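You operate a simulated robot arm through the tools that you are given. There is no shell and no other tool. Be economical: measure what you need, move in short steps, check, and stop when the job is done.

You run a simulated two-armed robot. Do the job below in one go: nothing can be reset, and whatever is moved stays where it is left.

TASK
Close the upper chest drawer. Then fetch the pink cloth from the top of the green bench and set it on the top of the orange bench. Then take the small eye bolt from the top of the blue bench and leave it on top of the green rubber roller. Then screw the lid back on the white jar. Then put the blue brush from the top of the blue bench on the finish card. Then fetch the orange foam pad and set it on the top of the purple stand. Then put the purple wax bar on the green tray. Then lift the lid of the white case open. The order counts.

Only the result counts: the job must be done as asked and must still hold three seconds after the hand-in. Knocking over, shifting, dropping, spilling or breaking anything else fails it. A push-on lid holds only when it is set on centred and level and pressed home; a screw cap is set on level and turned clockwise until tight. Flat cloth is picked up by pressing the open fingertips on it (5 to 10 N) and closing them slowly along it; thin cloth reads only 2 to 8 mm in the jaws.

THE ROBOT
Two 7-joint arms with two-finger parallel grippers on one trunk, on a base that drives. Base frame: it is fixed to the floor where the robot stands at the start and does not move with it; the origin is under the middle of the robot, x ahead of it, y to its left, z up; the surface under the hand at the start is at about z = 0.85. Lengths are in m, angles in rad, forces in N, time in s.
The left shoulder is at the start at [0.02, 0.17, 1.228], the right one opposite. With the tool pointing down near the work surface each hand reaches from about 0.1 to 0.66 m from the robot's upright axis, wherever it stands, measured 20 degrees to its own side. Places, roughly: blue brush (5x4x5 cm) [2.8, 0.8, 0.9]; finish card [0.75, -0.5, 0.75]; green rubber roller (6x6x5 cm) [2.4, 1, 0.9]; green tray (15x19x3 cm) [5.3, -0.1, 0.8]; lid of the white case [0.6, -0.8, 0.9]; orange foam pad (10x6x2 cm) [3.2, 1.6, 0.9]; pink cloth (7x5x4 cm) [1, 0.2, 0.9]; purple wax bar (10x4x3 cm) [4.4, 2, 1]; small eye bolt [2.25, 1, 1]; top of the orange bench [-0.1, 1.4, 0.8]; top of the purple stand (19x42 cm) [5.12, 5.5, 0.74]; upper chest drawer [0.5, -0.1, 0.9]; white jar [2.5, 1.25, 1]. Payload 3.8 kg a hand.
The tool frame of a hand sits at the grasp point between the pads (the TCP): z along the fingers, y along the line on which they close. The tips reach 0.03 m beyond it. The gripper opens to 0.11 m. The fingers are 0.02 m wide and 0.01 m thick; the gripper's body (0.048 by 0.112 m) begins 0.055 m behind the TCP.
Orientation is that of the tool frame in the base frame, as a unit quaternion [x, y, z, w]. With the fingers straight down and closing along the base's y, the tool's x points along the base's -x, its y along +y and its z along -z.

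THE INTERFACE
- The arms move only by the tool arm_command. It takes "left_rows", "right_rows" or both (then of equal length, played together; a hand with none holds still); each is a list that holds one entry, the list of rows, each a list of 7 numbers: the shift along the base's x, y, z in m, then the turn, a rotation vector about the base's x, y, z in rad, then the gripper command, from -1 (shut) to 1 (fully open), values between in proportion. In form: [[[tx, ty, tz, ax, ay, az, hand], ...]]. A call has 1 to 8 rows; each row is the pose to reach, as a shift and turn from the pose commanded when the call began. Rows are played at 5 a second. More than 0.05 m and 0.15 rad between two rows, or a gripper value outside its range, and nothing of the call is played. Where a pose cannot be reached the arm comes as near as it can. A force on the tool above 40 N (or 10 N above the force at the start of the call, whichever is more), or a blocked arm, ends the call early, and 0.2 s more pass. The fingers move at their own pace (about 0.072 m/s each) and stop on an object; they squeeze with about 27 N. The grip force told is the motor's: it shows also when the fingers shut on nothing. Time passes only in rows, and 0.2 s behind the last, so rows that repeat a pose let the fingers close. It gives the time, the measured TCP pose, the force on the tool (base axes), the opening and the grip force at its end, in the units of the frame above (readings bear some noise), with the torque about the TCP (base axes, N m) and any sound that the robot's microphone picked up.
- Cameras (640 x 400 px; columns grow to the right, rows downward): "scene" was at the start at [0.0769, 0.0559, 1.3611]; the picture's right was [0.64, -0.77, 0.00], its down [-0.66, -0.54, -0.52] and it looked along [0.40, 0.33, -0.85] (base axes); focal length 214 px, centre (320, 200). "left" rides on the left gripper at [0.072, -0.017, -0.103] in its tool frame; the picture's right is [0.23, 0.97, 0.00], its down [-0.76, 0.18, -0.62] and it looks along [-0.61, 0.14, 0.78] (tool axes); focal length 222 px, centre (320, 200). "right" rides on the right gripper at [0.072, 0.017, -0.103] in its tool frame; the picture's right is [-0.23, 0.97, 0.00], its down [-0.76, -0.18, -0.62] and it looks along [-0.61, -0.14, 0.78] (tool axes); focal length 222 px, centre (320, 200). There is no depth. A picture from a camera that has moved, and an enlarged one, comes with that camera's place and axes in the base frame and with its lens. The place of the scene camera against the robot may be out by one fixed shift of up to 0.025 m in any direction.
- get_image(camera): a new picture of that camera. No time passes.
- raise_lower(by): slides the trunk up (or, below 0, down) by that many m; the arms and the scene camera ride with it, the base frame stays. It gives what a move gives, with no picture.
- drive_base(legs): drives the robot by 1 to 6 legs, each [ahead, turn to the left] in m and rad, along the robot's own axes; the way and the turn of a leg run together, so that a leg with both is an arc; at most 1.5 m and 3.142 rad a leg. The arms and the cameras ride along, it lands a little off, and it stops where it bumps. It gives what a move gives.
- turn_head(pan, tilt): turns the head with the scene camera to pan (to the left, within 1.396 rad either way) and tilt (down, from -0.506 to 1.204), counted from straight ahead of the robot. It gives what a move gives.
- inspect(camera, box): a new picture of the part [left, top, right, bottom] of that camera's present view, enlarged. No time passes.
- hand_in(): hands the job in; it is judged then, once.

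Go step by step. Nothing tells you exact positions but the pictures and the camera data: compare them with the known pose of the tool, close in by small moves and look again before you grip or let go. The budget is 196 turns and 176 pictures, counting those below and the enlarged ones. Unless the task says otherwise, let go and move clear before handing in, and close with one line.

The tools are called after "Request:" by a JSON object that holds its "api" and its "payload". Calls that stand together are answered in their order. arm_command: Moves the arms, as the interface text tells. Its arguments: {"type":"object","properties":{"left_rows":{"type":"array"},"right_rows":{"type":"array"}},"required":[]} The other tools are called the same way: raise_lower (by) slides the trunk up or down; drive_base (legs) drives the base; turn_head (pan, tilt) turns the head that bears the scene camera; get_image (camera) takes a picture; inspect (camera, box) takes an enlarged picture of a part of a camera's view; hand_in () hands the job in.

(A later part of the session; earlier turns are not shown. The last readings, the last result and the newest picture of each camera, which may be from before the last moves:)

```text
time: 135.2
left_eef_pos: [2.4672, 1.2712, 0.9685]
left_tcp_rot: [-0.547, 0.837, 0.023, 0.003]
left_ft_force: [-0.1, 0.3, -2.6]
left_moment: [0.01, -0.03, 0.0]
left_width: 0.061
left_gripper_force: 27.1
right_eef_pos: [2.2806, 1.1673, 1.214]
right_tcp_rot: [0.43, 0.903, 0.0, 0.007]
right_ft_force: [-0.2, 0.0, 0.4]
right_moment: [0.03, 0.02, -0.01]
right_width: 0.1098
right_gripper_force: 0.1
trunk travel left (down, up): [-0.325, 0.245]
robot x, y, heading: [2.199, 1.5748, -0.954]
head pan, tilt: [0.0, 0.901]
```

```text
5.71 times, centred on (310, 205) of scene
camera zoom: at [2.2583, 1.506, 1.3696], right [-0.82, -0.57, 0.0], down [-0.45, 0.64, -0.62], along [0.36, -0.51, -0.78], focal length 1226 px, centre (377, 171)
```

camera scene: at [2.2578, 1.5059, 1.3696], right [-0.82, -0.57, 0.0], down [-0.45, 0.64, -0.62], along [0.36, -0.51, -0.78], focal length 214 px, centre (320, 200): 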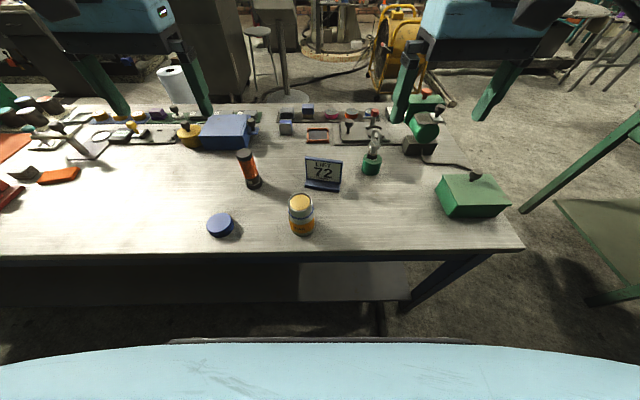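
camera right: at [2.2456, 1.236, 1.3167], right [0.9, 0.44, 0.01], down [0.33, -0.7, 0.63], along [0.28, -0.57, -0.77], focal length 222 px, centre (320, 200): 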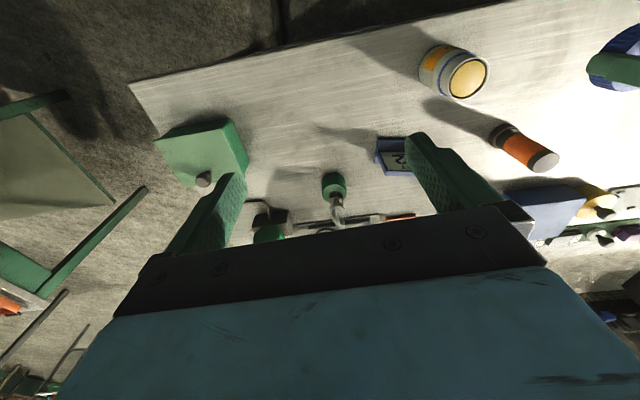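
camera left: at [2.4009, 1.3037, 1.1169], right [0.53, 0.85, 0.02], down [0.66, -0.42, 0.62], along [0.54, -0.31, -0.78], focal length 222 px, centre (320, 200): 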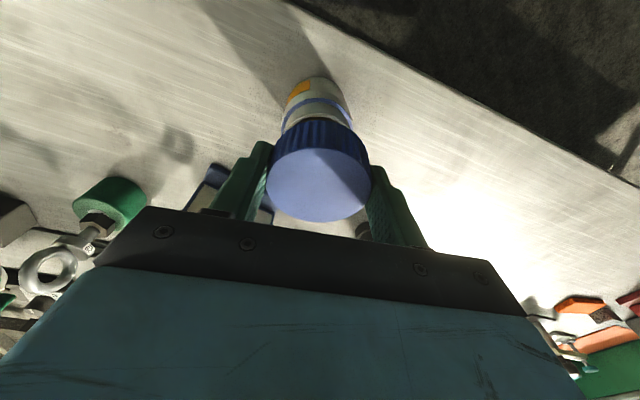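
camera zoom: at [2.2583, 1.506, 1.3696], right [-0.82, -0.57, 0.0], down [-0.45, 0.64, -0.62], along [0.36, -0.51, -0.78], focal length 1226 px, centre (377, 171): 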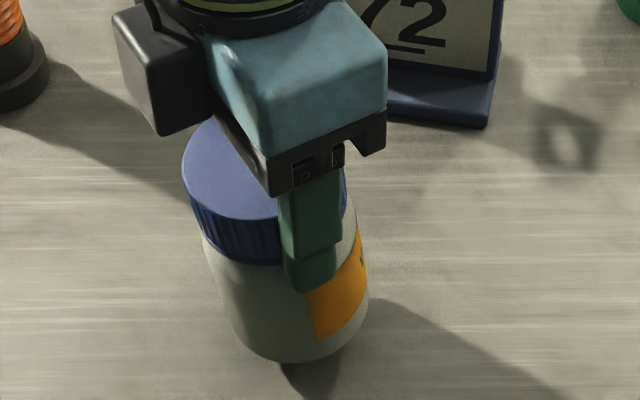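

The jar hangs from the lid. I level it, centre it, and lower it to the bench.

Request:
{"api": "arm_command", "payload": {"left_rows": [[[-0.001, -0.005, 0, -0.036, 0, 0, -1], [-0.001, -0.005, -0.002, -0.036, 0, 0, -1], [-0.001, -0.005, -0.004, -0.036, 0, 0, -1], [-0.001, -0.005, -0.006, -0.036, 0, 0, -1]]]}}

Request:
{"api": "inspect", "payload": {"camera": "right", "box": [410, 20, 510, 120]}}

```text
time: 136.2
left_eef_pos: [2.4666, 1.265, 0.9613]
left_tcp_rot: [-0.546, 0.837, 0.007, -0.007]
left_ft_force: [0.0, -0.6, -4.1]
left_moment: [0.05, 0.01, 0.03]
left_width: 0.0609
left_gripper_force: 27.0
right_eef_pos: [2.2798, 1.1684, 1.2139]
right_tcp_rot: [0.429, 0.903, 0.0, 0.007]
right_ft_force: [0.4, 0.0, 0.2]
right_moment: [-0.01, 0.03, 0.0]
right_width: 0.1099
right_gripper_force: 0.1
trunk travel left (down, up): [-0.325, 0.245]
robot x, y, heading: [2.2016, 1.5743, -0.96]
head pan, tilt: [0.0, 0.901]
```

```text
4.00 times, centred on (460, 70) of right
camera zoom: at [2.2465, 1.2364, 1.3167], right [0.9, 0.44, 0.01], down [0.33, -0.7, 0.63], along [0.28, -0.57, -0.77], focal length 888 px, centre (-240, 720)
```

zoom: 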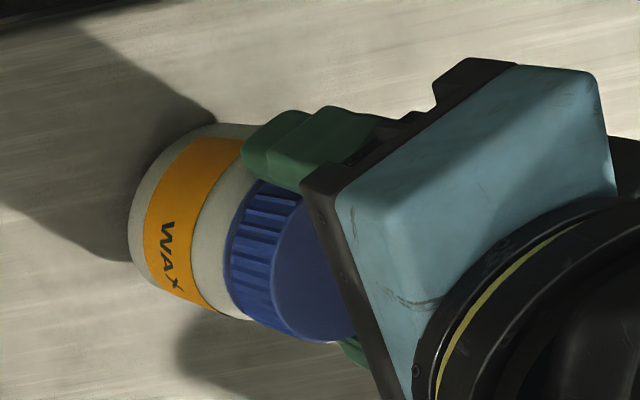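

Request:
{"api": "arm_command", "payload": {"left_rows": [[[0, 0, -0.002, 0, 0, 0, -1], [0, 0, -0.004, 0, 0, 0, -1], [0, 0, -0.006, 0, 0, 0, -1]]]}}

Request:
{"api": "inspect", "payload": {"camera": "scene", "box": [270, 170, 350, 240]}}

```text
time: 137.0
left_eef_pos: [2.4673, 1.2647, 0.9559]
left_tcp_rot: [-0.546, 0.838, 0.006, -0.008]
left_ft_force: [0.0, 0.0, -3.6]
left_moment: [-0.02, -0.01, 0.0]
left_width: 0.0608
left_gripper_force: 26.9
right_eef_pos: [2.2795, 1.1685, 1.2134]
right_tcp_rot: [0.429, 0.903, -0.001, 0.007]
right_ft_force: [-0.2, 1.7, -0.1]
right_moment: [0.05, -0.02, 0.01]
right_width: 0.11
right_gripper_force: 0.0
trunk travel left (down, up): [-0.325, 0.245]
robot x, y, heading: [2.2005, 1.5735, -0.957]
head pan, tilt: [0.0, 0.901]
```

```text
5.71 times, centred on (310, 205) of scene
camera zoom: at [2.2581, 1.5058, 1.3696], right [-0.82, -0.57, 0.0], down [-0.45, 0.64, -0.62], along [0.36, -0.51, -0.78], focal length 1226 px, centre (377, 171)
```

zoom: 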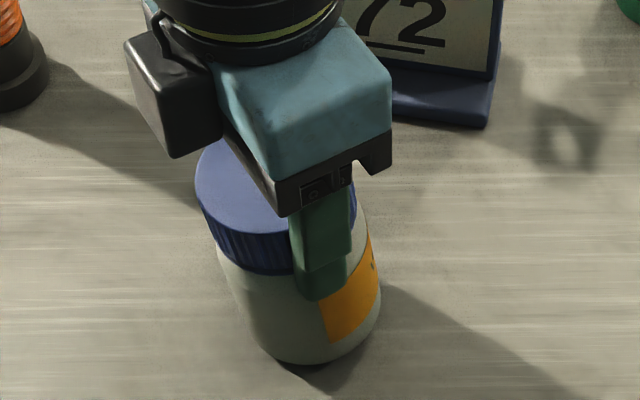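

The jar hangs tilted (~0.17 rad) after pivoting in the jaws. I raise it slightly and rotate it upright, then check both views.

Request:
{"api": "arm_command", "payload": {"left_rows": [[[0, 0, 0.008, 0, 0, 0, -1], [0, 0, 0.01, 0.08, -0.035, 0, -1], [0, 0, 0.01, 0.155, -0.068, 0, -1]]]}}

Request:
{"api": "inspect", "payload": {"camera": "scene", "box": [270, 170, 350, 240]}}

Request:
{"api": "inspect", "payload": {"camera": "right", "box": [410, 20, 510, 120]}}

```text
time: 137.8
left_eef_pos: [2.4673, 1.2646, 0.9638]
left_tcp_rot: [-0.546, 0.834, 0.053, 0.064]
left_ft_force: [-0.7, -0.3, -2.8]
left_moment: [-0.03, -0.02, 0.0]
left_width: 0.0607
left_gripper_force: 26.9
right_eef_pos: [2.2807, 1.1684, 1.2132]
right_tcp_rot: [0.43, 0.903, 0.0, 0.008]
right_ft_force: [-0.3, -0.5, 0.1]
right_moment: [0.01, 0.03, -0.02]
right_width: 0.1097
right_gripper_force: 0.1
trunk travel left (down, up): [-0.325, 0.245]
robot x, y, heading: [2.1992, 1.5735, -0.959]
head pan, tilt: [0.0, 0.901]
```

```text
5.71 times, centred on (310, 205) of scene
camera zoom: at [2.258, 1.5057, 1.3696], right [-0.82, -0.57, 0.0], down [-0.45, 0.64, -0.62], along [0.36, -0.51, -0.78], focal length 1226 px, centre (377, 171)
```

zoom: 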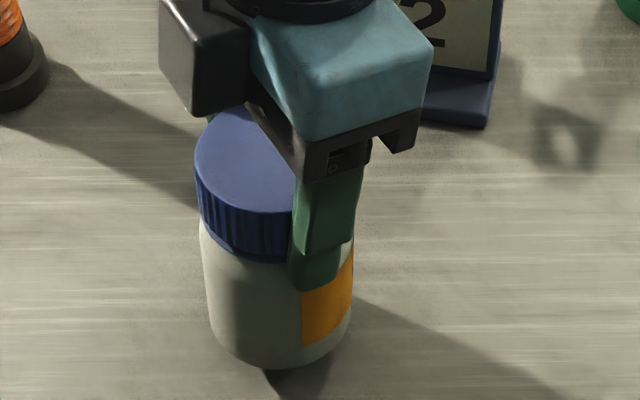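

```text
4.00 times, centred on (460, 70) of right
camera zoom: at [2.2464, 1.2363, 1.3167], right [0.9, 0.44, 0.01], down [0.33, -0.7, 0.63], along [0.28, -0.57, -0.77], focal length 888 px, centre (-240, 720)
```

zoom: 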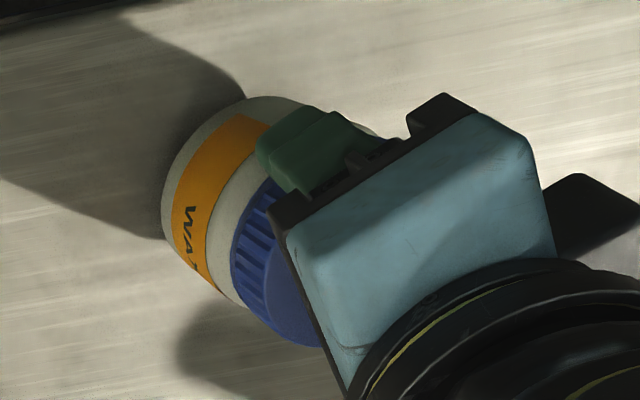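

The jar is upright in both views. I lower it to the bench.

Request:
{"api": "arm_command", "payload": {"left_rows": [[[0, 0, -0.003, 0, 0, 0, -1], [0, 0, -0.006, 0, 0, 0, -1], [0, 0, -0.008, 0, 0, 0, -1], [0, 0, -0.01, 0, 0, 0, -1]]]}}

```text
time: 138.8
left_eef_pos: [2.4653, 1.2636, 0.9549]
left_tcp_rot: [-0.545, 0.835, 0.053, 0.064]
left_ft_force: [-0.1, 0.1, -3.4]
left_moment: [-0.03, -0.02, 0.04]
left_width: 0.0609
left_gripper_force: 26.8
right_eef_pos: [2.2802, 1.1683, 1.2135]
right_tcp_rot: [0.429, 0.903, -0.001, 0.008]
right_ft_force: [0.4, 0.5, 0.6]
right_moment: [-0.01, 0.02, 0.01]
right_width: 0.1101
right_gripper_force: 0.1
trunk travel left (down, up): [-0.325, 0.245]
robot x, y, heading: [2.1975, 1.5726, -0.958]
head pan, tilt: [0.0, 0.901]
```

Request:
{"api": "arm_command", "payload": {"left_rows": [[[0, 0, -0.002, 0, 0, 0, -1], [0, 0, -0.004, 0, 0, 0, -1], [0, 0, -0.005, 0, 0, 0, -1]]]}}

Request:
{"api": "inspect", "payload": {"camera": "scene", "box": [270, 170, 350, 240]}}

```text
time: 139.6
left_eef_pos: [2.4651, 1.2627, 0.9519]
left_tcp_rot: [-0.545, 0.835, 0.052, 0.063]
left_ft_force: [-1.5, 4.1, 17.8]
left_moment: [-0.03, 0.13, -0.05]
left_width: 0.0608
left_gripper_force: 27.1
right_eef_pos: [2.2788, 1.1704, 1.2145]
right_tcp_rot: [0.43, 0.903, 0.0, 0.008]
right_ft_force: [0.3, 0.0, 1.1]
right_moment: [0.01, -0.01, -0.02]
right_width: 0.1101
right_gripper_force: 0.1
trunk travel left (down, up): [-0.325, 0.245]
robot x, y, heading: [2.2018, 1.5752, -0.956]
head pan, tilt: [0.0, 0.901]
```

```text
5.71 times, centred on (310, 205) of scene
camera zoom: at [2.257, 1.5075, 1.37], right [-0.82, -0.57, 0.0], down [-0.45, 0.64, -0.62], along [0.36, -0.51, -0.78], focal length 1226 px, centre (377, 171)
```

zoom: 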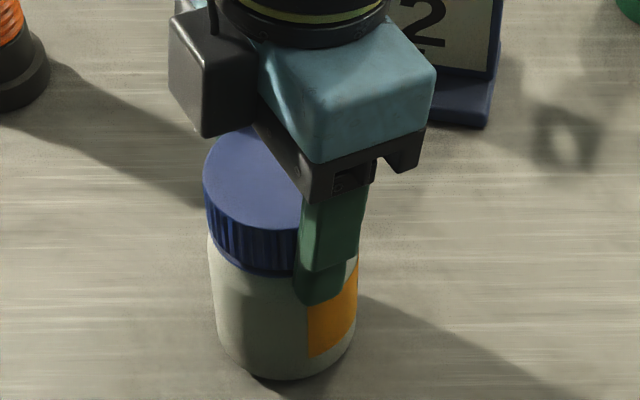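

The jar stands flat on the bench (17 N, almost no tilting torque). I release and retreat along the finger axis.

Request:
{"api": "arm_command", "payload": {"left_rows": [[[0, 0, 0.001, 0, 0, 0, -1], [0, 0, 0.001, 0, 0, 0, 0.2], [0, 0, 0.001, 0, 0, 0, 0.5], [0, 0, 0.001, 0, 0, 0, 0.6], [-0.0015, -0.005, 0.03, 0, 0, 0, 0.6], [-0.003, -0.01, 0.065, 0, 0, 0, 0.6], [-0.005, -0.015, 0.1, 0, 0, 0, 0.6], [-0.005, -0.015, 0.14, 0, 0, 0, 0.6]]]}}

Request:
{"api": "inspect", "payload": {"camera": "scene", "box": [270, 170, 350, 240]}}

Request:
{"api": "inspect", "payload": {"camera": "right", "box": [410, 20, 510, 120]}}

```text
time: 141.4
left_eef_pos: [2.456, 1.2516, 1.089]
left_tcp_rot: [-0.546, 0.834, 0.053, 0.065]
left_ft_force: [-0.2, 0.2, -0.4]
left_moment: [0.0, -0.02, 0.01]
left_width: 0.0878
left_gripper_force: 0.0
right_eef_pos: [2.2799, 1.1677, 1.2148]
right_tcp_rot: [0.43, 0.903, -0.001, 0.008]
right_ft_force: [0.5, 0.0, -0.3]
right_moment: [-0.03, 0.02, -0.05]
right_width: 0.1103
right_gripper_force: 0.0
trunk travel left (down, up): [-0.325, 0.245]
robot x, y, heading: [2.1977, 1.5715, -0.957]
head pan, tilt: [0.0, 0.901]
```

```text
5.71 times, centred on (310, 205) of scene
camera zoom: at [2.2577, 1.5063, 1.3697], right [-0.82, -0.57, 0.0], down [-0.45, 0.64, -0.62], along [0.36, -0.51, -0.78], focal length 1226 px, centre (377, 171)
```

zoom: 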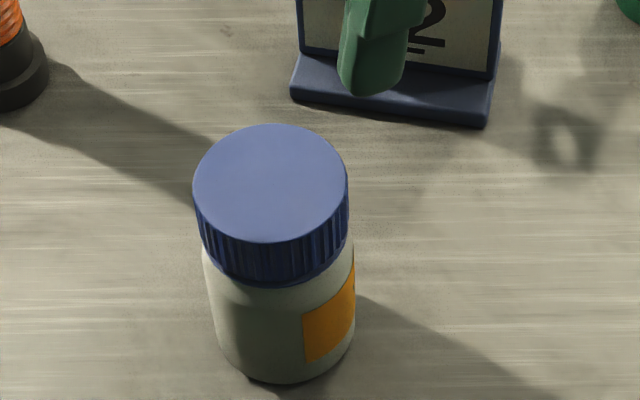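

```text
4.00 times, centred on (460, 70) of right
camera zoom: at [2.2461, 1.2369, 1.3169], right [0.9, 0.44, 0.01], down [0.33, -0.7, 0.63], along [0.28, -0.57, -0.77], focal length 888 px, centre (-240, 720)
```

zoom: 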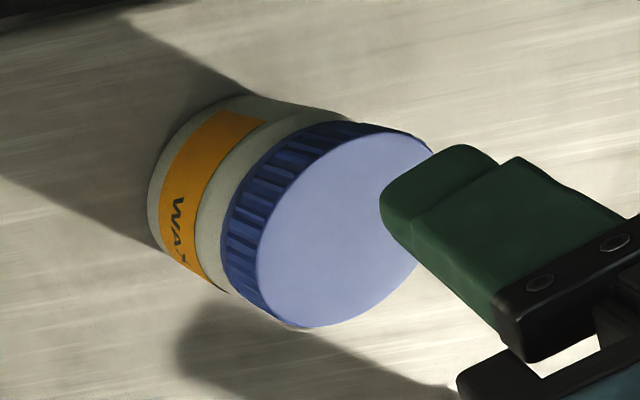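

The jar is closed and upright at its spot. To be sure it's tight I'll level and unwind the hand, regrip and give one more clockwise turn within the wrist's range.

Request:
{"api": "arm_command", "payload": {"left_rows": [[[0.003, 0.004, 0, -0.08, 0.035, 0, 0.8], [0.007, 0.01, 0, -0.155, 0.068, 0, 1]]]}}

Request:
{"api": "arm_command", "payload": {"left_rows": [[[0, 0, 0, 0, 0, 0.145, 1], [0, 0, 0, 0, 0, 0.29, 1], [0, 0, 0, 0, 0, 0.435, 1], [0, 0, 0, 0, 0, 0.58, 1], [0, 0, 0, 0, 0, 0.725, 1], [0, 0, 0, 0, 0, 0.87, 1], [0, 0, 0, 0, 0, 1.01, 1], [0, 0, 0, 0, 0, 1.15, 1]]]}}

Request:
{"api": "inspect", "payload": {"camera": "scene", "box": [250, 140, 370, 240]}}

Request:
{"api": "get_image", "payload": {"camera": "left"}}

```text
time: 142.0
left_eef_pos: [2.4652, 1.2622, 1.0892]
left_tcp_rot: [-0.546, 0.838, 0.006, -0.008]
left_ft_force: [0.0, 0.9, -0.8]
left_moment: [0.04, -0.01, -0.01]
left_width: 0.1099
left_gripper_force: 0.0
right_eef_pos: [2.2804, 1.1678, 1.2136]
right_tcp_rot: [0.43, 0.903, -0.001, 0.009]
right_ft_force: [-0.9, 0.2, 0.2]
right_moment: [0.0, -0.03, 0.0]
right_width: 0.11
right_gripper_force: 0.1
trunk travel left (down, up): [-0.325, 0.245]
robot x, y, heading: [2.2018, 1.5706, -0.958]
head pan, tilt: [0.0, 0.901]
```

```text
time: 143.8
left_eef_pos: [2.469, 1.261, 1.0905]
left_tcp_rot: [0.914, -0.405, -0.001, 0.01]
left_ft_force: [0.5, -0.1, 0.0]
left_moment: [0.0, -0.02, 0.01]
left_width: 0.1102
left_gripper_force: 0.1
right_eef_pos: [2.2796, 1.1671, 1.2143]
right_tcp_rot: [0.429, 0.903, -0.001, 0.008]
right_ft_force: [0.9, -1.2, 0.6]
right_moment: [0.01, 0.01, 0.01]
right_width: 0.11
right_gripper_force: 0.1
trunk travel left (down, up): [-0.325, 0.245]
robot x, y, heading: [2.2027, 1.5719, -0.955]
head pan, tilt: [0.0, 0.901]
```

```text
4.00 times, centred on (310, 190) of scene
camera zoom: at [2.2579, 1.506, 1.3696], right [-0.82, -0.57, 0.0], down [-0.45, 0.64, -0.62], along [0.36, -0.51, -0.78], focal length 858 px, centre (360, 240)
```

zoom: 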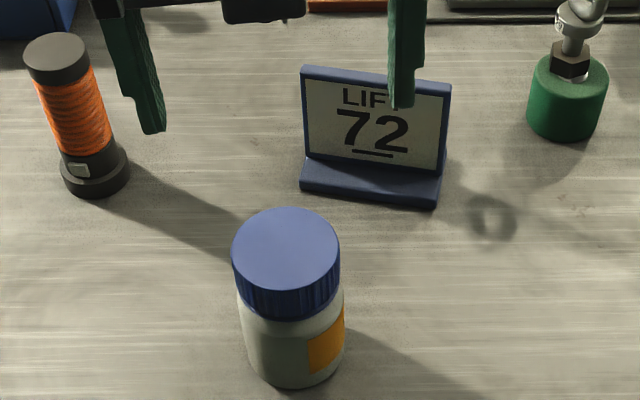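

```text
87 pictures are left
camera left: at [2.5297, 1.2191, 1.1931], right [-0.57, -0.82, 0.02], down [-0.64, 0.45, 0.62], along [-0.52, 0.34, -0.78], focal length 222 px, centre (320, 200)
```

left: 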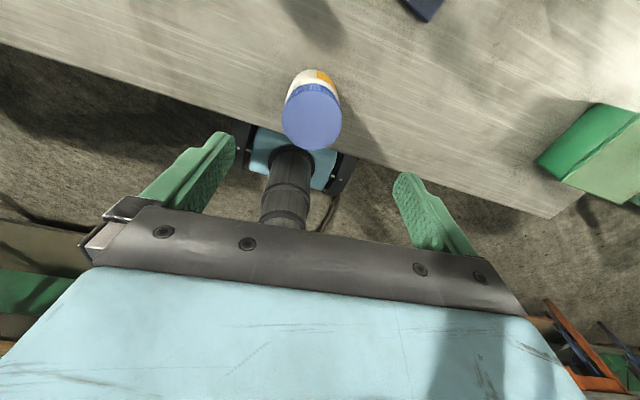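

The lid is centred under the fingers at about (2.470, 1.264). I go down, grip and turn.

Request:
{"api": "arm_command", "payload": {"left_rows": [[[0.001, 0.003, -0.04, 0, 0, 0, 1], [0.001, 0.003, -0.08, 0, 0, 0, 1], [0.001, 0.003, -0.11, 0, 0, 0, 0.8], [0.001, 0.003, -0.124, 0, 0, 0, 0.5], [0.001, 0.003, -0.124, 0, 0, 0, 0.1], [0.001, 0.003, -0.124, 0, 0, 0, -0.5], [0.001, 0.003, -0.124, 0, 0, 0, -1]]]}}

Request:
{"api": "arm_command", "payload": {"left_rows": [[[0, 0, -0.001, 0, 0, -0.12, -1], [0, 0, -0.0015, 0, 0, -0.24, -1], [0, 0, -0.0015, 0, 0, -0.36, -1], [0, 0, -0.0015, 0, 0, -0.48, -1], [0, 0, -0.0015, 0, 0, -0.6, -1]]]}}

Request:
{"api": "inspect", "payload": {"camera": "scene", "box": [250, 140, 370, 240]}}

```text
time: 145.4
left_eef_pos: [2.4699, 1.2615, 0.9661]
left_tcp_rot: [0.914, -0.405, -0.003, 0.01]
left_ft_force: [0.9, 0.1, -0.5]
left_moment: [0.05, -0.07, -0.01]
left_width: 0.0616
left_gripper_force: 26.5
right_eef_pos: [2.2796, 1.1686, 1.2136]
right_tcp_rot: [0.43, 0.903, 0.0, 0.007]
right_ft_force: [-0.7, -0.5, -0.5]
right_moment: [-0.03, 0.03, -0.03]
right_width: 0.1101
right_gripper_force: 0.1
trunk travel left (down, up): [-0.325, 0.245]
robot x, y, heading: [2.1998, 1.5748, -0.959]
head pan, tilt: [0.0, 0.901]
```

```text
time: 146.6
left_eef_pos: [2.4687, 1.2632, 0.9654]
left_tcp_rot: [0.753, -0.658, -0.005, 0.008]
left_ft_force: [0.4, -1.4, -0.3]
left_moment: [-0.06, 0.11, 0.03]
left_width: 0.0616
left_gripper_force: 26.8
right_eef_pos: [2.2795, 1.1683, 1.2139]
right_tcp_rot: [0.43, 0.903, -0.001, 0.007]
right_ft_force: [-0.5, 0.5, 0.5]
right_moment: [-0.01, -0.01, 0.02]
right_width: 0.11
right_gripper_force: 0.1
trunk travel left (down, up): [-0.325, 0.245]
robot x, y, heading: [2.2011, 1.5734, -0.958]
head pan, tilt: [0.0, 0.901]
```

```text
4.00 times, centred on (310, 190) of scene
camera zoom: at [2.2579, 1.5059, 1.3696], right [-0.82, -0.57, 0.0], down [-0.45, 0.64, -0.62], along [0.36, -0.51, -0.78], focal length 858 px, centre (360, 240)
```

zoom: 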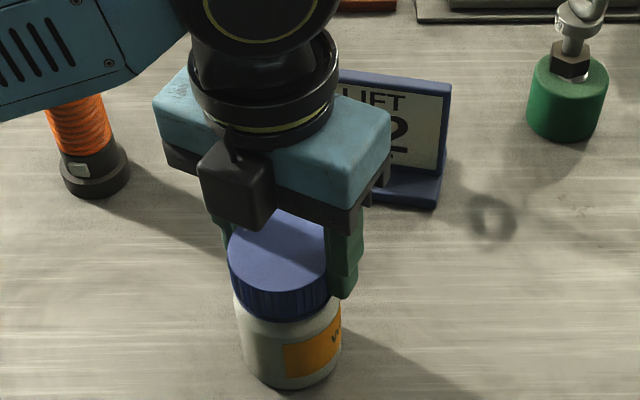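

The jar turns with the lid without loosening, so it's tight. One last short turn with ~15–20 N press for extra torque.

Request:
{"api": "arm_command", "payload": {"left_rows": [[[0, 0, -0.002, 0, 0, 0, -1], [0, 0, -0.0035, 0, 0, -0.1, -1], [0, 0, -0.0035, 0, 0, -0.2, -1], [0, 0, -0.0035, 0, 0, -0.3, -1], [0, 0, -0.0035, 0, 0, -0.4, -1]]]}}

Request:
{"api": "arm_command", "payload": {"left_rows": [[[0, 0, 0.003, 0, 0, 0, -1], [0, 0, 0.003, 0, 0, 0, 0.2], [0, 0, 0.003, 0, 0, 0, 0.6], [0, 0, 0.003, 0, 0, 0, 0.7], [0, 0, 0.04, 0, 0, 0, 0.7], [0, 0, 0.085, 0, 0, 0, 0.7], [0, 0, 0.13, 0, 0, 0, 0.7], [0, 0, 0.17, 0, 0, 0, 1]]]}}

Request:
{"api": "inspect", "payload": {"camera": "scene", "box": [250, 140, 370, 240]}}

```text
time: 147.8
left_eef_pos: [2.4665, 1.2632, 0.9633]
left_tcp_rot: [-0.607, 0.794, 0.005, -0.008]
left_ft_force: [-2.1, 3.1, 27.3]
left_moment: [0.39, 0.1, 0.24]
left_width: 0.0613
left_gripper_force: 27.1
right_eef_pos: [2.2781, 1.1699, 1.2135]
right_tcp_rot: [0.43, 0.903, -0.001, 0.009]
right_ft_force: [0.6, 0.0, -0.4]
right_moment: [0.01, -0.01, 0.04]
right_width: 0.1102
right_gripper_force: 0.1
trunk travel left (down, up): [-0.325, 0.245]
robot x, y, heading: [2.2004, 1.5749, -0.958]
head pan, tilt: [0.0, 0.901]
```

```text
time: 149.6
left_eef_pos: [2.4655, 1.2646, 1.1312]
left_tcp_rot: [-0.607, 0.794, 0.006, -0.007]
left_ft_force: [-0.3, -0.4, 0.5]
left_moment: [-0.02, -0.02, 0.0]
left_width: 0.1099
left_gripper_force: 0.1
right_eef_pos: [2.2804, 1.1682, 1.2142]
right_tcp_rot: [0.429, 0.903, -0.001, 0.008]
right_ft_force: [0.5, 0.8, 0.2]
right_moment: [0.0, -0.01, 0.03]
right_width: 0.11
right_gripper_force: 0.1
trunk travel left (down, up): [-0.325, 0.245]
robot x, y, heading: [2.2008, 1.5698, -0.955]
head pan, tilt: [0.0, 0.901]
```

```text
4.00 times, centred on (310, 190) of scene
camera zoom: at [2.2577, 1.5061, 1.3696], right [-0.82, -0.57, 0.0], down [-0.45, 0.64, -0.62], along [0.36, -0.51, -0.78], focal length 858 px, centre (360, 240)
```

zoom: 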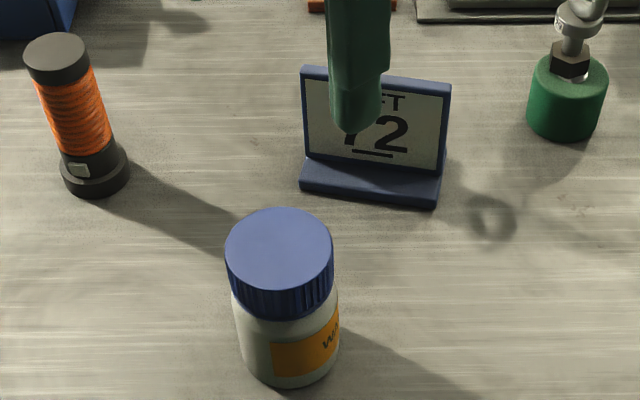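

The lid is tight (0.24 N·m and the jar turning along). Next the brush: it's the blue-on-brown block near (2.81, 0.82) at the bench's far side. I unwind and raise the left hand first.

Request:
{"api": "arm_command", "payload": {"left_rows": [[[-0.01, 0.015, 0.02, 0, 0, 0.145, 1], [-0.02, 0.03, 0.04, 0, 0, 0.29, 1], [-0.02, 0.03, 0.06, 0, 0, 0.435, 1], [-0.02, 0.03, 0.08, 0, 0, 0.58, 1], [-0.02, 0.03, 0.09, 0, 0, 0.725, 1], [-0.02, 0.03, 0.09, 0, 0, 0.87, 1], [-0.02, 0.03, 0.09, 0, 0, 1.01, 1]]]}}

Request:
{"api": "arm_command", "payload": {"left_rows": [[[0, 0, 0, 0, 0, 0.145, 1], [0, 0, 0, 0, 0, 0.29, 1], [0, 0, 0, 0, 0, 0.435, 1], [0, 0, 0, 0, 0, 0.58, 1], [0, 0, 0, 0, 0, 0.725, 1], [0, 0, 0, 0, 0, 0.87, 1], [0, 0, 0, 0, 0, 1.01, 1]]]}}

Request:
{"api": "arm_command", "payload": {"left_rows": [[[0, 0, 0, 0, 0, 0.145, 1], [0, 0, 0, 0, 0, 0.29, 1], [0, 0, 0, 0, 0, 0.435, 1], [0, 0, 0, 0, 0, 0.58, 1], [0, 0, 0, 0, 0, 0.725, 1], [0, 0, 0, 0, 0, 0.87, 1], [0, 0, 0, 0, 0, 1.01, 1]]]}}

Request:
{"api": "arm_command", "payload": {"left_rows": [[[0, 0.02, 0, 0, 0, 0.145, 1], [0.02, 0.04, 0, 0, 0, 0.29, 1], [0.04, 0.05, 0, 0, 0, 0.435, 1], [0.06, 0.06, 0, 0, 0, 0.58, 1], [0.08, 0.06, 0, 0, 0, 0.725, 1], [0.1, 0.06, 0, 0, 0, 0.87, 1], [0.12, 0.06, 0, 0, 0, 1.01, 1]]]}}

Request:
{"api": "turn_head", "payload": {"pan": 0.0, "tilt": 0.5}}

Request:
{"api": "drive_base", "payload": {"legs": [[0, -1.6], [1.0, 0], [0, 1.6]]}}

Request:
{"api": "get_image", "payload": {"camera": "scene"}}

```text
time: 151.2
left_eef_pos: [2.448, 1.2933, 1.2223]
left_tcp_rot: [0.916, -0.401, -0.003, 0.009]
left_ft_force: [0.8, -0.1, 0.3]
left_moment: [0.0, -0.01, -0.05]
left_width: 0.11
left_gripper_force: 0.1
right_eef_pos: [2.2807, 1.1693, 1.2129]
right_tcp_rot: [0.43, 0.903, -0.001, 0.008]
right_ft_force: [-1.0, 0.0, 0.9]
right_moment: [-0.03, 0.02, 0.03]
right_width: 0.11
right_gripper_force: 0.1
trunk travel left (down, up): [-0.325, 0.245]
robot x, y, heading: [2.1968, 1.5693, -0.956]
head pan, tilt: [0.0, 0.901]
```

```text
time: 152.8
left_eef_pos: [2.4504, 1.2919, 1.2205]
left_tcp_rot: [0.995, 0.095, 0.003, 0.009]
left_ft_force: [-0.1, -0.2, 0.2]
left_moment: [-0.01, 0.01, 0.0]
left_width: 0.1098
left_gripper_force: 0.1
right_eef_pos: [2.2802, 1.1679, 1.2132]
right_tcp_rot: [0.43, 0.903, 0.0, 0.007]
right_ft_force: [0.2, 0.3, -0.6]
right_moment: [-0.02, 0.01, 0.0]
right_width: 0.1103
right_gripper_force: 0.0
trunk travel left (down, up): [-0.325, 0.245]
robot x, y, heading: [2.199, 1.5761, -0.959]
head pan, tilt: [0.0, 0.901]
```

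```text
time: 154.4
left_eef_pos: [2.4491, 1.294, 1.2215]
left_tcp_rot: [0.826, 0.564, 0.006, 0.007]
left_ft_force: [0.6, 0.4, -0.1]
left_moment: [0.02, -0.02, 0.03]
left_width: 0.1102
left_gripper_force: 0.2
right_eef_pos: [2.2795, 1.1682, 1.2128]
right_tcp_rot: [0.43, 0.903, -0.001, 0.007]
right_ft_force: [0.5, 0.6, -0.2]
right_moment: [-0.03, -0.03, 0.0]
right_width: 0.1098
right_gripper_force: 0.1
trunk travel left (down, up): [-0.325, 0.245]
robot x, y, heading: [2.1994, 1.5761, -0.961]
head pan, tilt: [0.0, 0.901]
```

```text
time: 156.0
left_eef_pos: [2.5707, 1.3505, 1.2245]
left_tcp_rot: [0.45, 0.893, 0.01, 0.001]
left_ft_force: [0.4, 0.6, 0.4]
left_moment: [0.01, 0.0, -0.01]
left_width: 0.11
left_gripper_force: 0.1
right_eef_pos: [2.281, 1.1679, 1.2134]
right_tcp_rot: [0.43, 0.903, -0.002, 0.007]
right_ft_force: [0.3, 0.3, -0.2]
right_moment: [0.02, 0.02, 0.02]
right_width: 0.1098
right_gripper_force: 0.2
trunk travel left (down, up): [-0.325, 0.245]
robot x, y, heading: [2.1985, 1.5755, -0.958]
head pan, tilt: [0.0, 0.901]
```

```text
time: 156.8
left_eef_pos: [2.5682, 1.3502, 1.2236]
left_tcp_rot: [0.452, 0.892, 0.009, 0.003]
left_ft_force: [0.0, -0.6, 0.4]
left_moment: [0.0, 0.03, 0.01]
left_width: 0.1102
left_gripper_force: 0.0
right_eef_pos: [2.2797, 1.1679, 1.2143]
right_tcp_rot: [0.429, 0.903, -0.001, 0.007]
right_ft_force: [0.5, -0.3, 0.0]
right_moment: [-0.02, 0.01, -0.02]
right_width: 0.11
right_gripper_force: 0.1
trunk travel left (down, up): [-0.325, 0.245]
robot x, y, heading: [2.2008, 1.5701, -0.962]
head pan, tilt: [0.0, 0.499]
```

```text
time: 169.8
left_eef_pos: [1.7033, 0.7922, 1.2244]
left_tcp_rot: [0.473, 0.881, 0.01, 0.003]
left_ft_force: [-0.6, 1.1, 0.4]
left_moment: [0.01, 0.0, -0.03]
left_width: 0.1099
left_gripper_force: 0.0
right_eef_pos: [1.4049, 0.6245, 1.2125]
right_tcp_rot: [0.452, 0.892, -0.002, 0.009]
right_ft_force: [-0.6, -0.6, -0.1]
right_moment: [0.0, 0.02, 0.03]
right_width: 0.11
right_gripper_force: 0.1
trunk travel left (down, up): [-0.325, 0.245]
robot x, y, heading: [1.3403, 1.032, -1.011]
head pan, tilt: [0.0, 0.499]
```

```text
84 pictures are left
camera scene: at [1.4066, 0.95, 1.4035], right [-0.85, -0.53, 0.0], down [-0.26, 0.4, -0.88], along [0.47, -0.74, -0.48], focal length 214 px, centre (320, 200)
```

scene: 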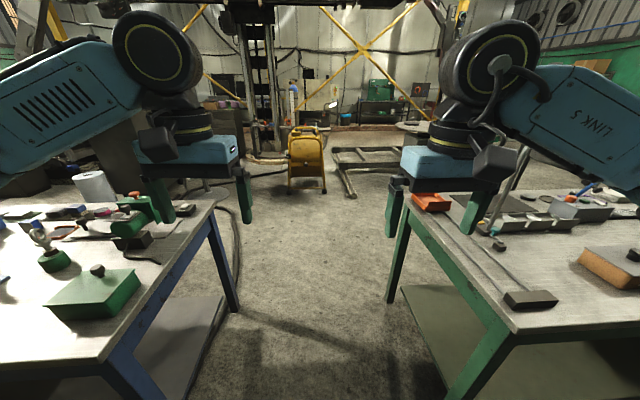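

The corridor between the benches is clear. I drive through it and look along the blue bench's far side.

Request:
{"api": "drive_base", "payload": {"legs": [[0, 0.06], [1.48, 0], [0, 1.57]]}}

Request:
{"api": "get_image", "payload": {"camera": "scene"}}

```text
time: 181.5
left_eef_pos: [2.471, 0.1578, 1.2241]
left_tcp_rot: [-0.285, 0.958, 0.009, -0.004]
left_ft_force: [-0.1, -0.3, -0.1]
left_moment: [0.03, -0.01, 0.01]
left_width: 0.11
left_gripper_force: 0.0
right_eef_pos: [2.637, -0.1414, 1.2134]
right_tcp_rot: [-0.309, 0.951, 0.004, 0.007]
right_ft_force: [-0.5, -0.2, 0.0]
right_moment: [0.01, 0.01, -0.01]
right_width: 0.1101
right_gripper_force: 0.1
trunk travel left (down, up): [-0.325, 0.245]
robot x, y, heading: [2.2287, -0.1972, 0.559]
head pan, tilt: [0.0, 0.499]
```

```text
83 pictures are left
camera scene: at [2.3267, -0.1272, 1.4035], right [0.53, -0.85, 0.0], down [-0.41, -0.25, -0.88], along [0.74, 0.46, -0.48], focal length 214 px, centre (320, 200)
```

scene: 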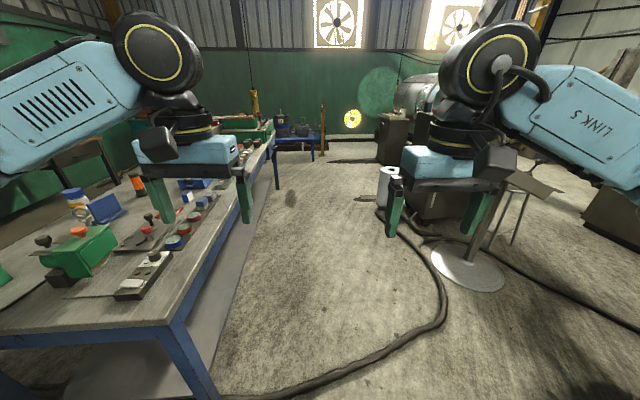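

The lane is clear. I drive on and turn to face the blue bench at the brush.

Request:
{"api": "drive_base", "payload": {"legs": [[0, 0.06], [0.92, 0], [0, 1.57]]}}

Request:
{"api": "turn_head", "payload": {"pan": 0.0, "tilt": 0.9}}

Request:
{"api": "get_image", "payload": {"camera": "scene"}}

Request:
{"api": "get_image", "payload": {"camera": "right"}}

```text
time: 190.3
left_eef_pos: [2.6257, 0.573, 1.2242]
left_tcp_rot: [0.872, -0.489, -0.003, 0.009]
left_ft_force: [0.8, -0.1, 0.2]
left_moment: [0.01, 0.04, 0.02]
left_width: 0.1101
left_gripper_force: 0.1
right_eef_pos: [2.9297, 0.7299, 1.2127]
right_tcp_rot: [0.884, -0.467, -0.008, -0.001]
right_ft_force: [0.3, -0.3, -0.4]
right_moment: [0.01, 0.01, 0.02]
right_width: 0.1102
right_gripper_force: 0.1
trunk travel left (down, up): [-0.325, 0.245]
robot x, y, heading: [2.9757, 0.3203, 2.096]
head pan, tilt: [0.0, 0.499]
```

```text
time: 191.2
left_eef_pos: [2.6261, 0.5721, 1.2237]
left_tcp_rot: [0.873, -0.488, -0.002, 0.009]
left_ft_force: [0.1, 0.1, -0.3]
left_moment: [0.0, 0.05, -0.02]
left_width: 0.11
left_gripper_force: 0.1
right_eef_pos: [2.9295, 0.73, 1.213]
right_tcp_rot: [0.884, -0.467, -0.008, -0.001]
right_ft_force: [0.4, 0.1, 0.5]
right_moment: [0.01, 0.04, -0.02]
right_width: 0.1101
right_gripper_force: 0.1
trunk travel left (down, up): [-0.325, 0.245]
robot x, y, heading: [2.9757, 0.3206, 2.099]
head pan, tilt: [0.0, 0.901]
```

```text
82 pictures are left
camera scene: at [2.9302, 0.4156, 1.3697], right [0.86, 0.5, 0.0], down [0.39, -0.68, -0.62], along [-0.31, 0.54, -0.78], focal length 214 px, centre (320, 200)
```

scene: 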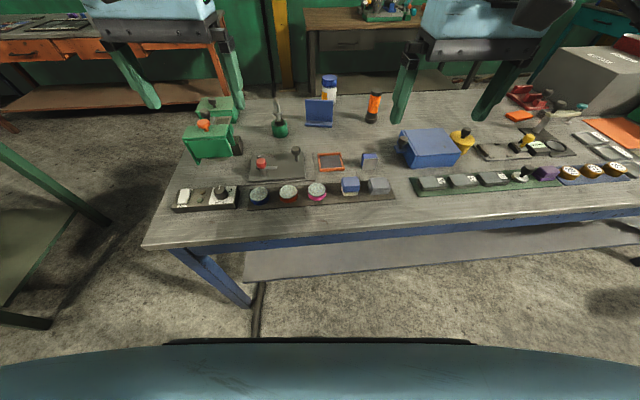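

```text
81 pictures are left
camera right: at [2.9579, 0.6602, 1.3168], right [-0.93, -0.36, 0.01], down [-0.27, 0.72, 0.63], along [-0.23, 0.59, -0.77], focal length 222 px, centre (320, 200)
```

right: 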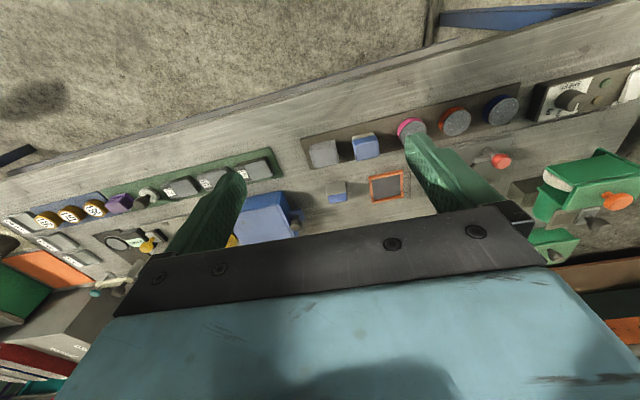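

Request:
{"api": "inspect", "payload": {"camera": "scene", "box": [240, 130, 460, 230]}}

```text
2.91 times, centred on (350, 180) of scene
camera zoom: at [2.9302, 0.4156, 1.3697], right [0.86, 0.5, 0.0], down [0.39, -0.68, -0.62], along [-0.31, 0.54, -0.78], focal length 624 px, centre (233, 258)
```

zoom: 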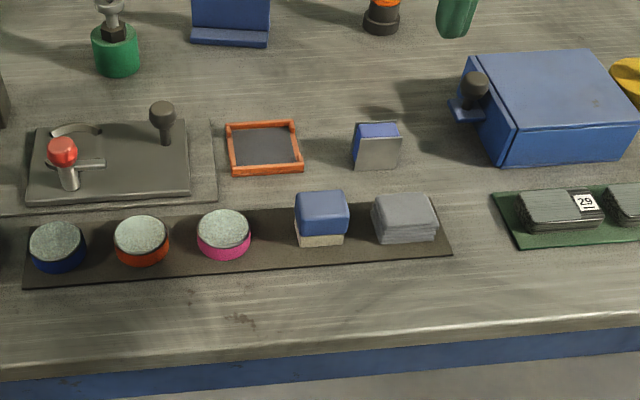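

The brush is the blue block with tan bristles at about (2.80, 0.81), between a pink disc and a grey block. I move the right hand above it and look.

Request:
{"api": "arm_command", "payload": {"right_rows": [[[-0.035, 0.02, -0.02, 0, 0, 0.09, 1], [-0.07, 0.045, -0.04, 0, 0, 0.09, 1], [-0.105, 0.067, -0.06, 0, 0, 0.09, 0.6], [-0.13, 0.082, -0.09, 0, 0, 0.09, 0.4], [-0.13, 0.082, -0.13, 0, 0, 0.09, 0.4], [-0.13, 0.082, -0.163, 0, 0, 0.09, 0.4]]]}}

Request:
{"api": "get_image", "payload": {"camera": "right"}}

```text
time: 192.6
left_eef_pos: [2.6251, 0.5735, 1.2242]
left_tcp_rot: [0.873, -0.488, -0.003, 0.009]
left_ft_force: [0.1, 0.2, 0.4]
left_moment: [-0.01, 0.01, 0.01]
left_width: 0.1101
left_gripper_force: 0.0
right_eef_pos: [2.7981, 0.8113, 1.0508]
right_tcp_rot: [0.904, -0.427, -0.007, -0.001]
right_ft_force: [0.1, 0.7, 0.1]
right_moment: [0.02, 0.02, -0.01]
right_width: 0.0772
right_gripper_force: 0.0
trunk travel left (down, up): [-0.325, 0.245]
robot x, y, heading: [2.9737, 0.3201, 2.098]
head pan, tilt: [0.0, 0.901]
```

```text
79 pictures are left
camera right: at [2.834, 0.7439, 1.1536], right [-0.9, -0.44, 0.01], down [-0.34, 0.7, 0.63], along [-0.29, 0.57, -0.77], focal length 222 px, centre (320, 200)
```

right: 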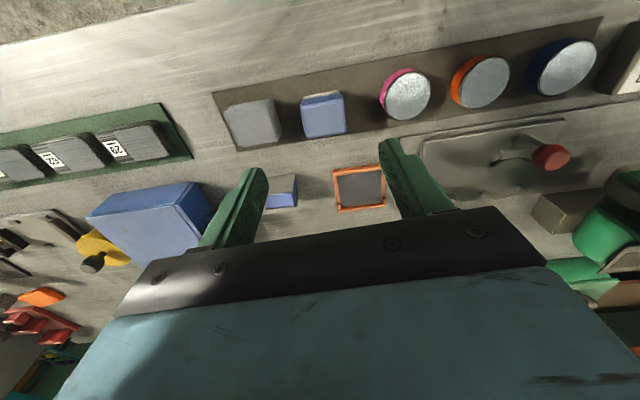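

Brush top centre at about (2.792, 0.817), nicely aligned. I descend and grip.

Request:
{"api": "arm_command", "payload": {"right_rows": [[[-0.006, 0.006, -0.04, 0, 0, 0, 0.35], [-0.006, 0.006, -0.085, 0, 0, 0, 0.3], [-0.006, 0.006, -0.125, 0, 0, 0, 0.3], [-0.006, 0.006, -0.15, 0, 0, 0, 0.3], [-0.006, 0.006, -0.161, 0, 0, 0, 0.3], [-0.006, 0.006, -0.161, 0, 0, 0, -0.4], [-0.006, 0.006, -0.161, 0, 0, 0, -1], [-0.006, 0.006, -0.161, 0, 0, 0, -1]]]}}

Request:
{"api": "get_image", "payload": {"camera": "right"}}

```text
time: 194.4
left_eef_pos: [2.6268, 0.5727, 1.2239]
left_tcp_rot: [0.872, -0.489, -0.003, 0.009]
left_ft_force: [-0.4, 0.5, 0.3]
left_moment: [0.02, 0.01, -0.01]
left_width: 0.1101
left_gripper_force: 0.0
right_eef_pos: [2.7938, 0.818, 0.8913]
right_tcp_rot: [0.904, -0.427, -0.007, -0.001]
right_ft_force: [-0.1, -0.8, -0.3]
right_moment: [-0.02, -0.02, 0.0]
right_width: 0.0496
right_gripper_force: 27.0
trunk travel left (down, up): [-0.325, 0.245]
robot x, y, heading: [2.9749, 0.3215, 2.094]
head pan, tilt: [0.0, 0.901]
```

```text
78 pictures are left
camera right: at [2.8279, 0.751, 0.9944], right [-0.9, -0.44, 0.01], down [-0.34, 0.7, 0.63], along [-0.29, 0.57, -0.77], focal length 222 px, centre (320, 200)
```

right: 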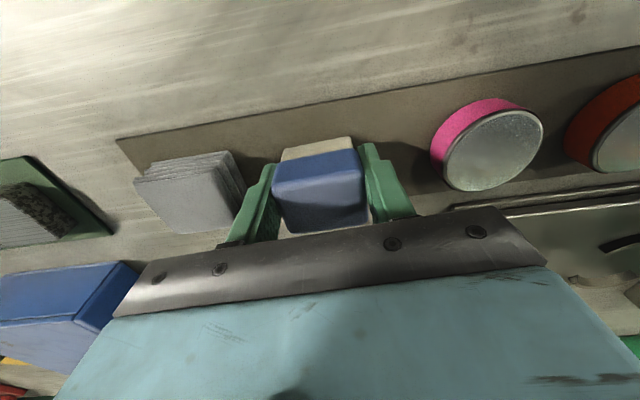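

Brush held (49.6 mm). I lift it carefully, then head along the far lane toward the green bench.

Request:
{"api": "arm_command", "payload": {"right_rows": [[[0, 0, 0.015, 0, 0, 0, -1], [0, 0, 0.04, 0, 0, 0, -1], [0, 0, 0.08, 0, 0, 0, -1], [0, 0, 0.12, 0, 0, 0, -1], [0, 0, 0.16, 0, 0, 0, -1], [0, 0, 0.2, 0, 0, 0, -1], [0.03, -0.04, 0.23, 0, 0, 0, -1], [0.05, -0.08, 0.26, 0, 0, 0, -1]]]}}

Request:
{"api": "drive_base", "payload": {"legs": [[0, 1.67], [0.8, 0]]}}

```text
refused: row 7 steps farther than a row can; nothing moved
```

```text
time: 196.5
left_eef_pos: [2.5477, 0.3743, 1.2246]
left_tcp_rot: [0.966, -0.258, 0.0, 0.01]
left_ft_force: [-0.9, 0.2, -0.2]
left_moment: [0.0, 0.0, 0.01]
left_width: 0.1098
left_gripper_force: 0.0
right_eef_pos: [2.5835, 0.678, 0.8916]
right_tcp_rot: [0.981, -0.195, 0.003, -0.01]
right_ft_force: [3.9, 0.5, 2.9]
right_moment: [-0.1, 0.01, 0.09]
right_width: 0.0495
right_gripper_force: 26.8
trunk travel left (down, up): [-0.325, 0.245]
robot x, y, heading: [2.9734, 0.3204, 2.596]
head pan, tilt: [0.0, 0.901]
stopped in leg 1: the force on the tool passed its limit at 81 N (the readings are from after the stop); the commanded pose is now the measured one
```

The lift was refused and the drive swept the hand along the bench – I must look at what was touched.

Request:
{"api": "get_image", "payload": {"camera": "scene"}}

Request:
{"api": "get_image", "payload": {"camera": "right"}}

```text
77 pictures are left
camera scene: at [2.8968, 0.3821, 1.3697], right [0.52, 0.86, 0.0], down [0.67, -0.41, -0.62], along [-0.53, 0.32, -0.78], focal length 214 px, centre (320, 200)
```

scene: 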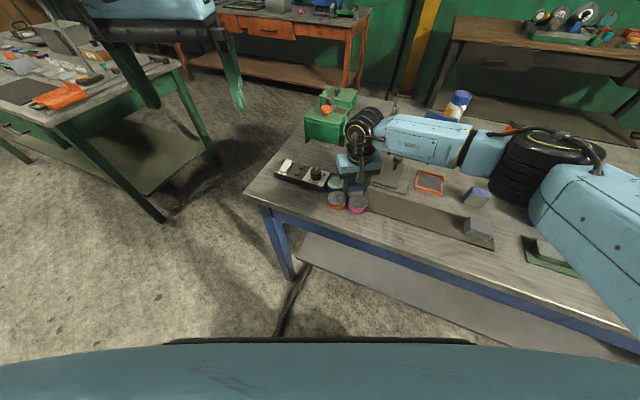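

```text
76 pictures are left
camera right: at [2.6433, 0.6341, 0.9947], right [-0.58, -0.81, -0.02], down [-0.64, 0.45, 0.63], along [-0.5, 0.38, -0.78], focal length 222 px, centre (320, 200)
```

right: 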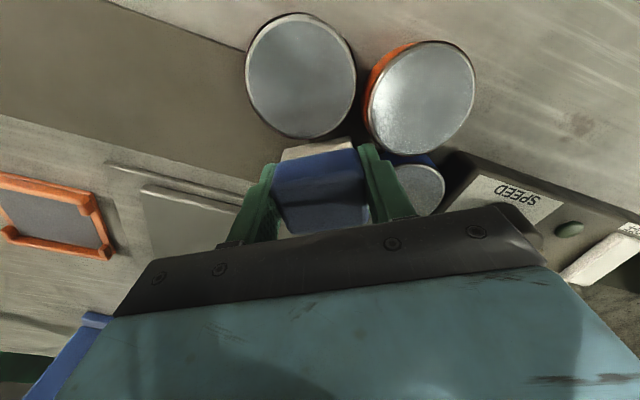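

The hand pushed the three discs (pink, orange, blue) toward the speed box. I lift the brush clear first, turn the base back, and compare with the earlier picture so I can put them back.

Request:
{"api": "arm_command", "payload": {"right_rows": [[[0, 0, 0.015, 0, 0, 0, -1], [0, 0, 0.04, 0, 0, 0, -1], [0, 0, 0.08, 0, 0, 0, -1], [0, 0, 0.12, 0, 0, 0, -1], [0, 0, 0.16, 0, 0, 0, -1], [0, 0, 0.2, 0, 0, 0, -1], [0, 0, 0.24, 0, 0, 0, -1]]]}}

```text
time: 198.1
left_eef_pos: [2.5474, 0.3739, 1.2233]
left_tcp_rot: [0.966, -0.258, 0.0, 0.01]
left_ft_force: [-0.6, -1.0, -0.7]
left_moment: [0.02, 0.0, 0.01]
left_width: 0.1099
left_gripper_force: 0.1
right_eef_pos: [2.5841, 0.6793, 1.1312]
right_tcp_rot: [0.981, -0.196, 0.002, -0.009]
right_ft_force: [0.0, -0.7, -0.9]
right_moment: [0.0, -0.02, 0.02]
right_width: 0.0496
right_gripper_force: 26.6
trunk travel left (down, up): [-0.325, 0.245]
robot x, y, heading: [2.9757, 0.3203, 2.596]
head pan, tilt: [0.0, 0.901]
```

Request:
{"api": "drive_base", "payload": {"legs": [[0, -0.5]]}}

Request:
{"api": "get_image", "payload": {"camera": "scene"}}

Request:
{"api": "inspect", "payload": {"camera": "scene", "box": [150, 130, 370, 230]}}

```text
time: 199.9
left_eef_pos: [2.627, 0.5728, 1.223]
left_tcp_rot: [0.872, -0.49, -0.002, 0.01]
left_ft_force: [0.2, -0.1, 0.4]
left_moment: [-0.03, 0.02, 0.0]
left_width: 0.1099
left_gripper_force: 0.1
right_eef_pos: [2.8062, 0.8228, 1.1305]
right_tcp_rot: [0.901, -0.434, 0.003, -0.009]
right_ft_force: [1.1, -0.1, -1.1]
right_moment: [-0.01, 0.03, -0.02]
right_width: 0.0493
right_gripper_force: 27.2
trunk travel left (down, up): [-0.325, 0.245]
robot x, y, heading: [2.9746, 0.3219, 2.095]
head pan, tilt: [0.0, 0.901]
```

```text
75 pictures are left
camera scene: at [2.9308, 0.4161, 1.3696], right [0.87, 0.5, 0.0], down [0.39, -0.68, -0.62], along [-0.31, 0.54, -0.78], focal length 214 px, centre (320, 200)
```

scene: 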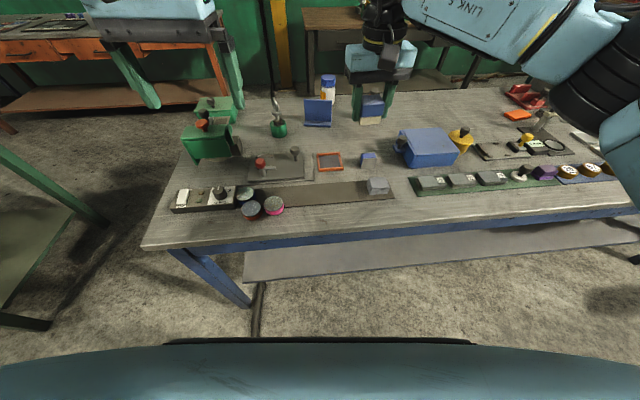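

```text
2.91 times, centred on (260, 180) of scene
camera zoom: at [2.9308, 0.4161, 1.3696], right [0.87, 0.5, 0.0], down [0.39, -0.68, -0.62], along [-0.31, 0.54, -0.78], focal length 624 px, centre (494, 258)
```

zoom: 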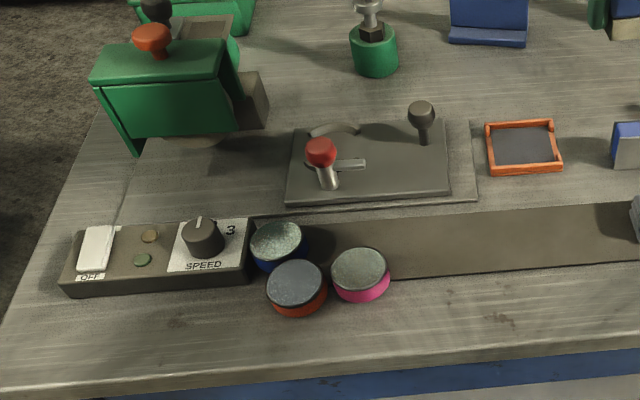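

Only the three discs moved; I know their original spots: blue (2.586,0.676), orange (2.654,0.727), pink (2.724,0.774). I move the right hand (with brush) aside and bring the left hand above the pink disc.

Request:
{"api": "arm_command", "payload": {"right_rows": [[[0.036, -0.018, 0.01, 0, 0, 0, -1], [0.072, -0.036, 0.02, 0, 0, 0, -1], [0.108, -0.054, 0.03, 0, 0, 0, -1], [0.144, -0.073, 0.04, 0, 0, 0, -1], [0.144, -0.073, 0.04, 0, 0, 0, -1], [0.144, -0.073, 0.04, 0, 0, 0, -1], [0.144, -0.073, 0.04, 0, 0, 0, -1], [0.144, -0.073, 0.04, 0, 0, 0, -1]]], "left_rows": [[[0, 0.03, -0.01, 0, 0, -0.145, 1], [0.01, 0.06, -0.02, 0, 0, -0.29, 1], [0.018, 0.094, -0.04, 0, 0, -0.435, 1], [0.018, 0.094, -0.08, 0, 0, -0.58, 1], [0.018, 0.094, -0.12, 0, 0, -0.725, 1], [0.018, 0.094, -0.16, 0, 0, -0.87, 1], [0.018, 0.094, -0.2, 0, 0, -1.015, 1], [0.018, 0.094, -0.22, 0, 0, -1.16, 1]]]}}

Request:
{"api": "get_image", "payload": {"camera": "left"}}

```text
time: 201.8
left_eef_pos: [2.6469, 0.6706, 1.0032]
left_tcp_rot: [-0.459, 0.888, 0.009, -0.005]
left_ft_force: [-0.1, -0.4, -0.3]
left_moment: [0.03, 0.03, 0.02]
left_width: 0.1098
left_gripper_force: 0.1
right_eef_pos: [2.9506, 0.7485, 1.1721]
right_tcp_rot: [0.901, -0.434, 0.003, -0.009]
right_ft_force: [0.9, -0.3, -0.8]
right_moment: [0.0, -0.01, 0.01]
right_width: 0.0494
right_gripper_force: 26.9
trunk travel left (down, up): [-0.325, 0.245]
robot x, y, heading: [2.9755, 0.3205, 2.1]
head pan, tilt: [0.0, 0.901]
```

```text
73 pictures are left
camera left: at [2.6196, 0.5993, 1.106], right [-0.93, 0.38, 0.02], down [0.31, 0.72, 0.62], along [0.22, 0.58, -0.78], focal length 222 px, centre (320, 200)
```

left: 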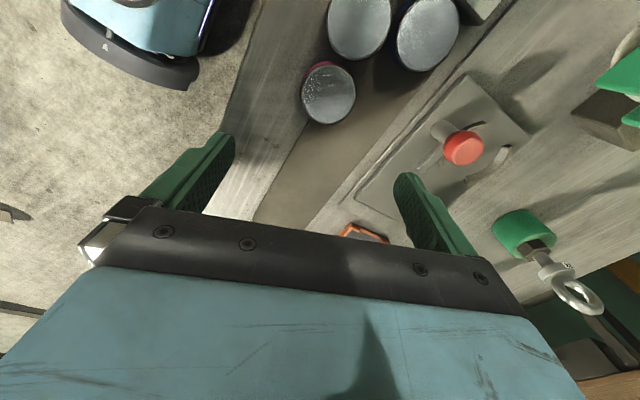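

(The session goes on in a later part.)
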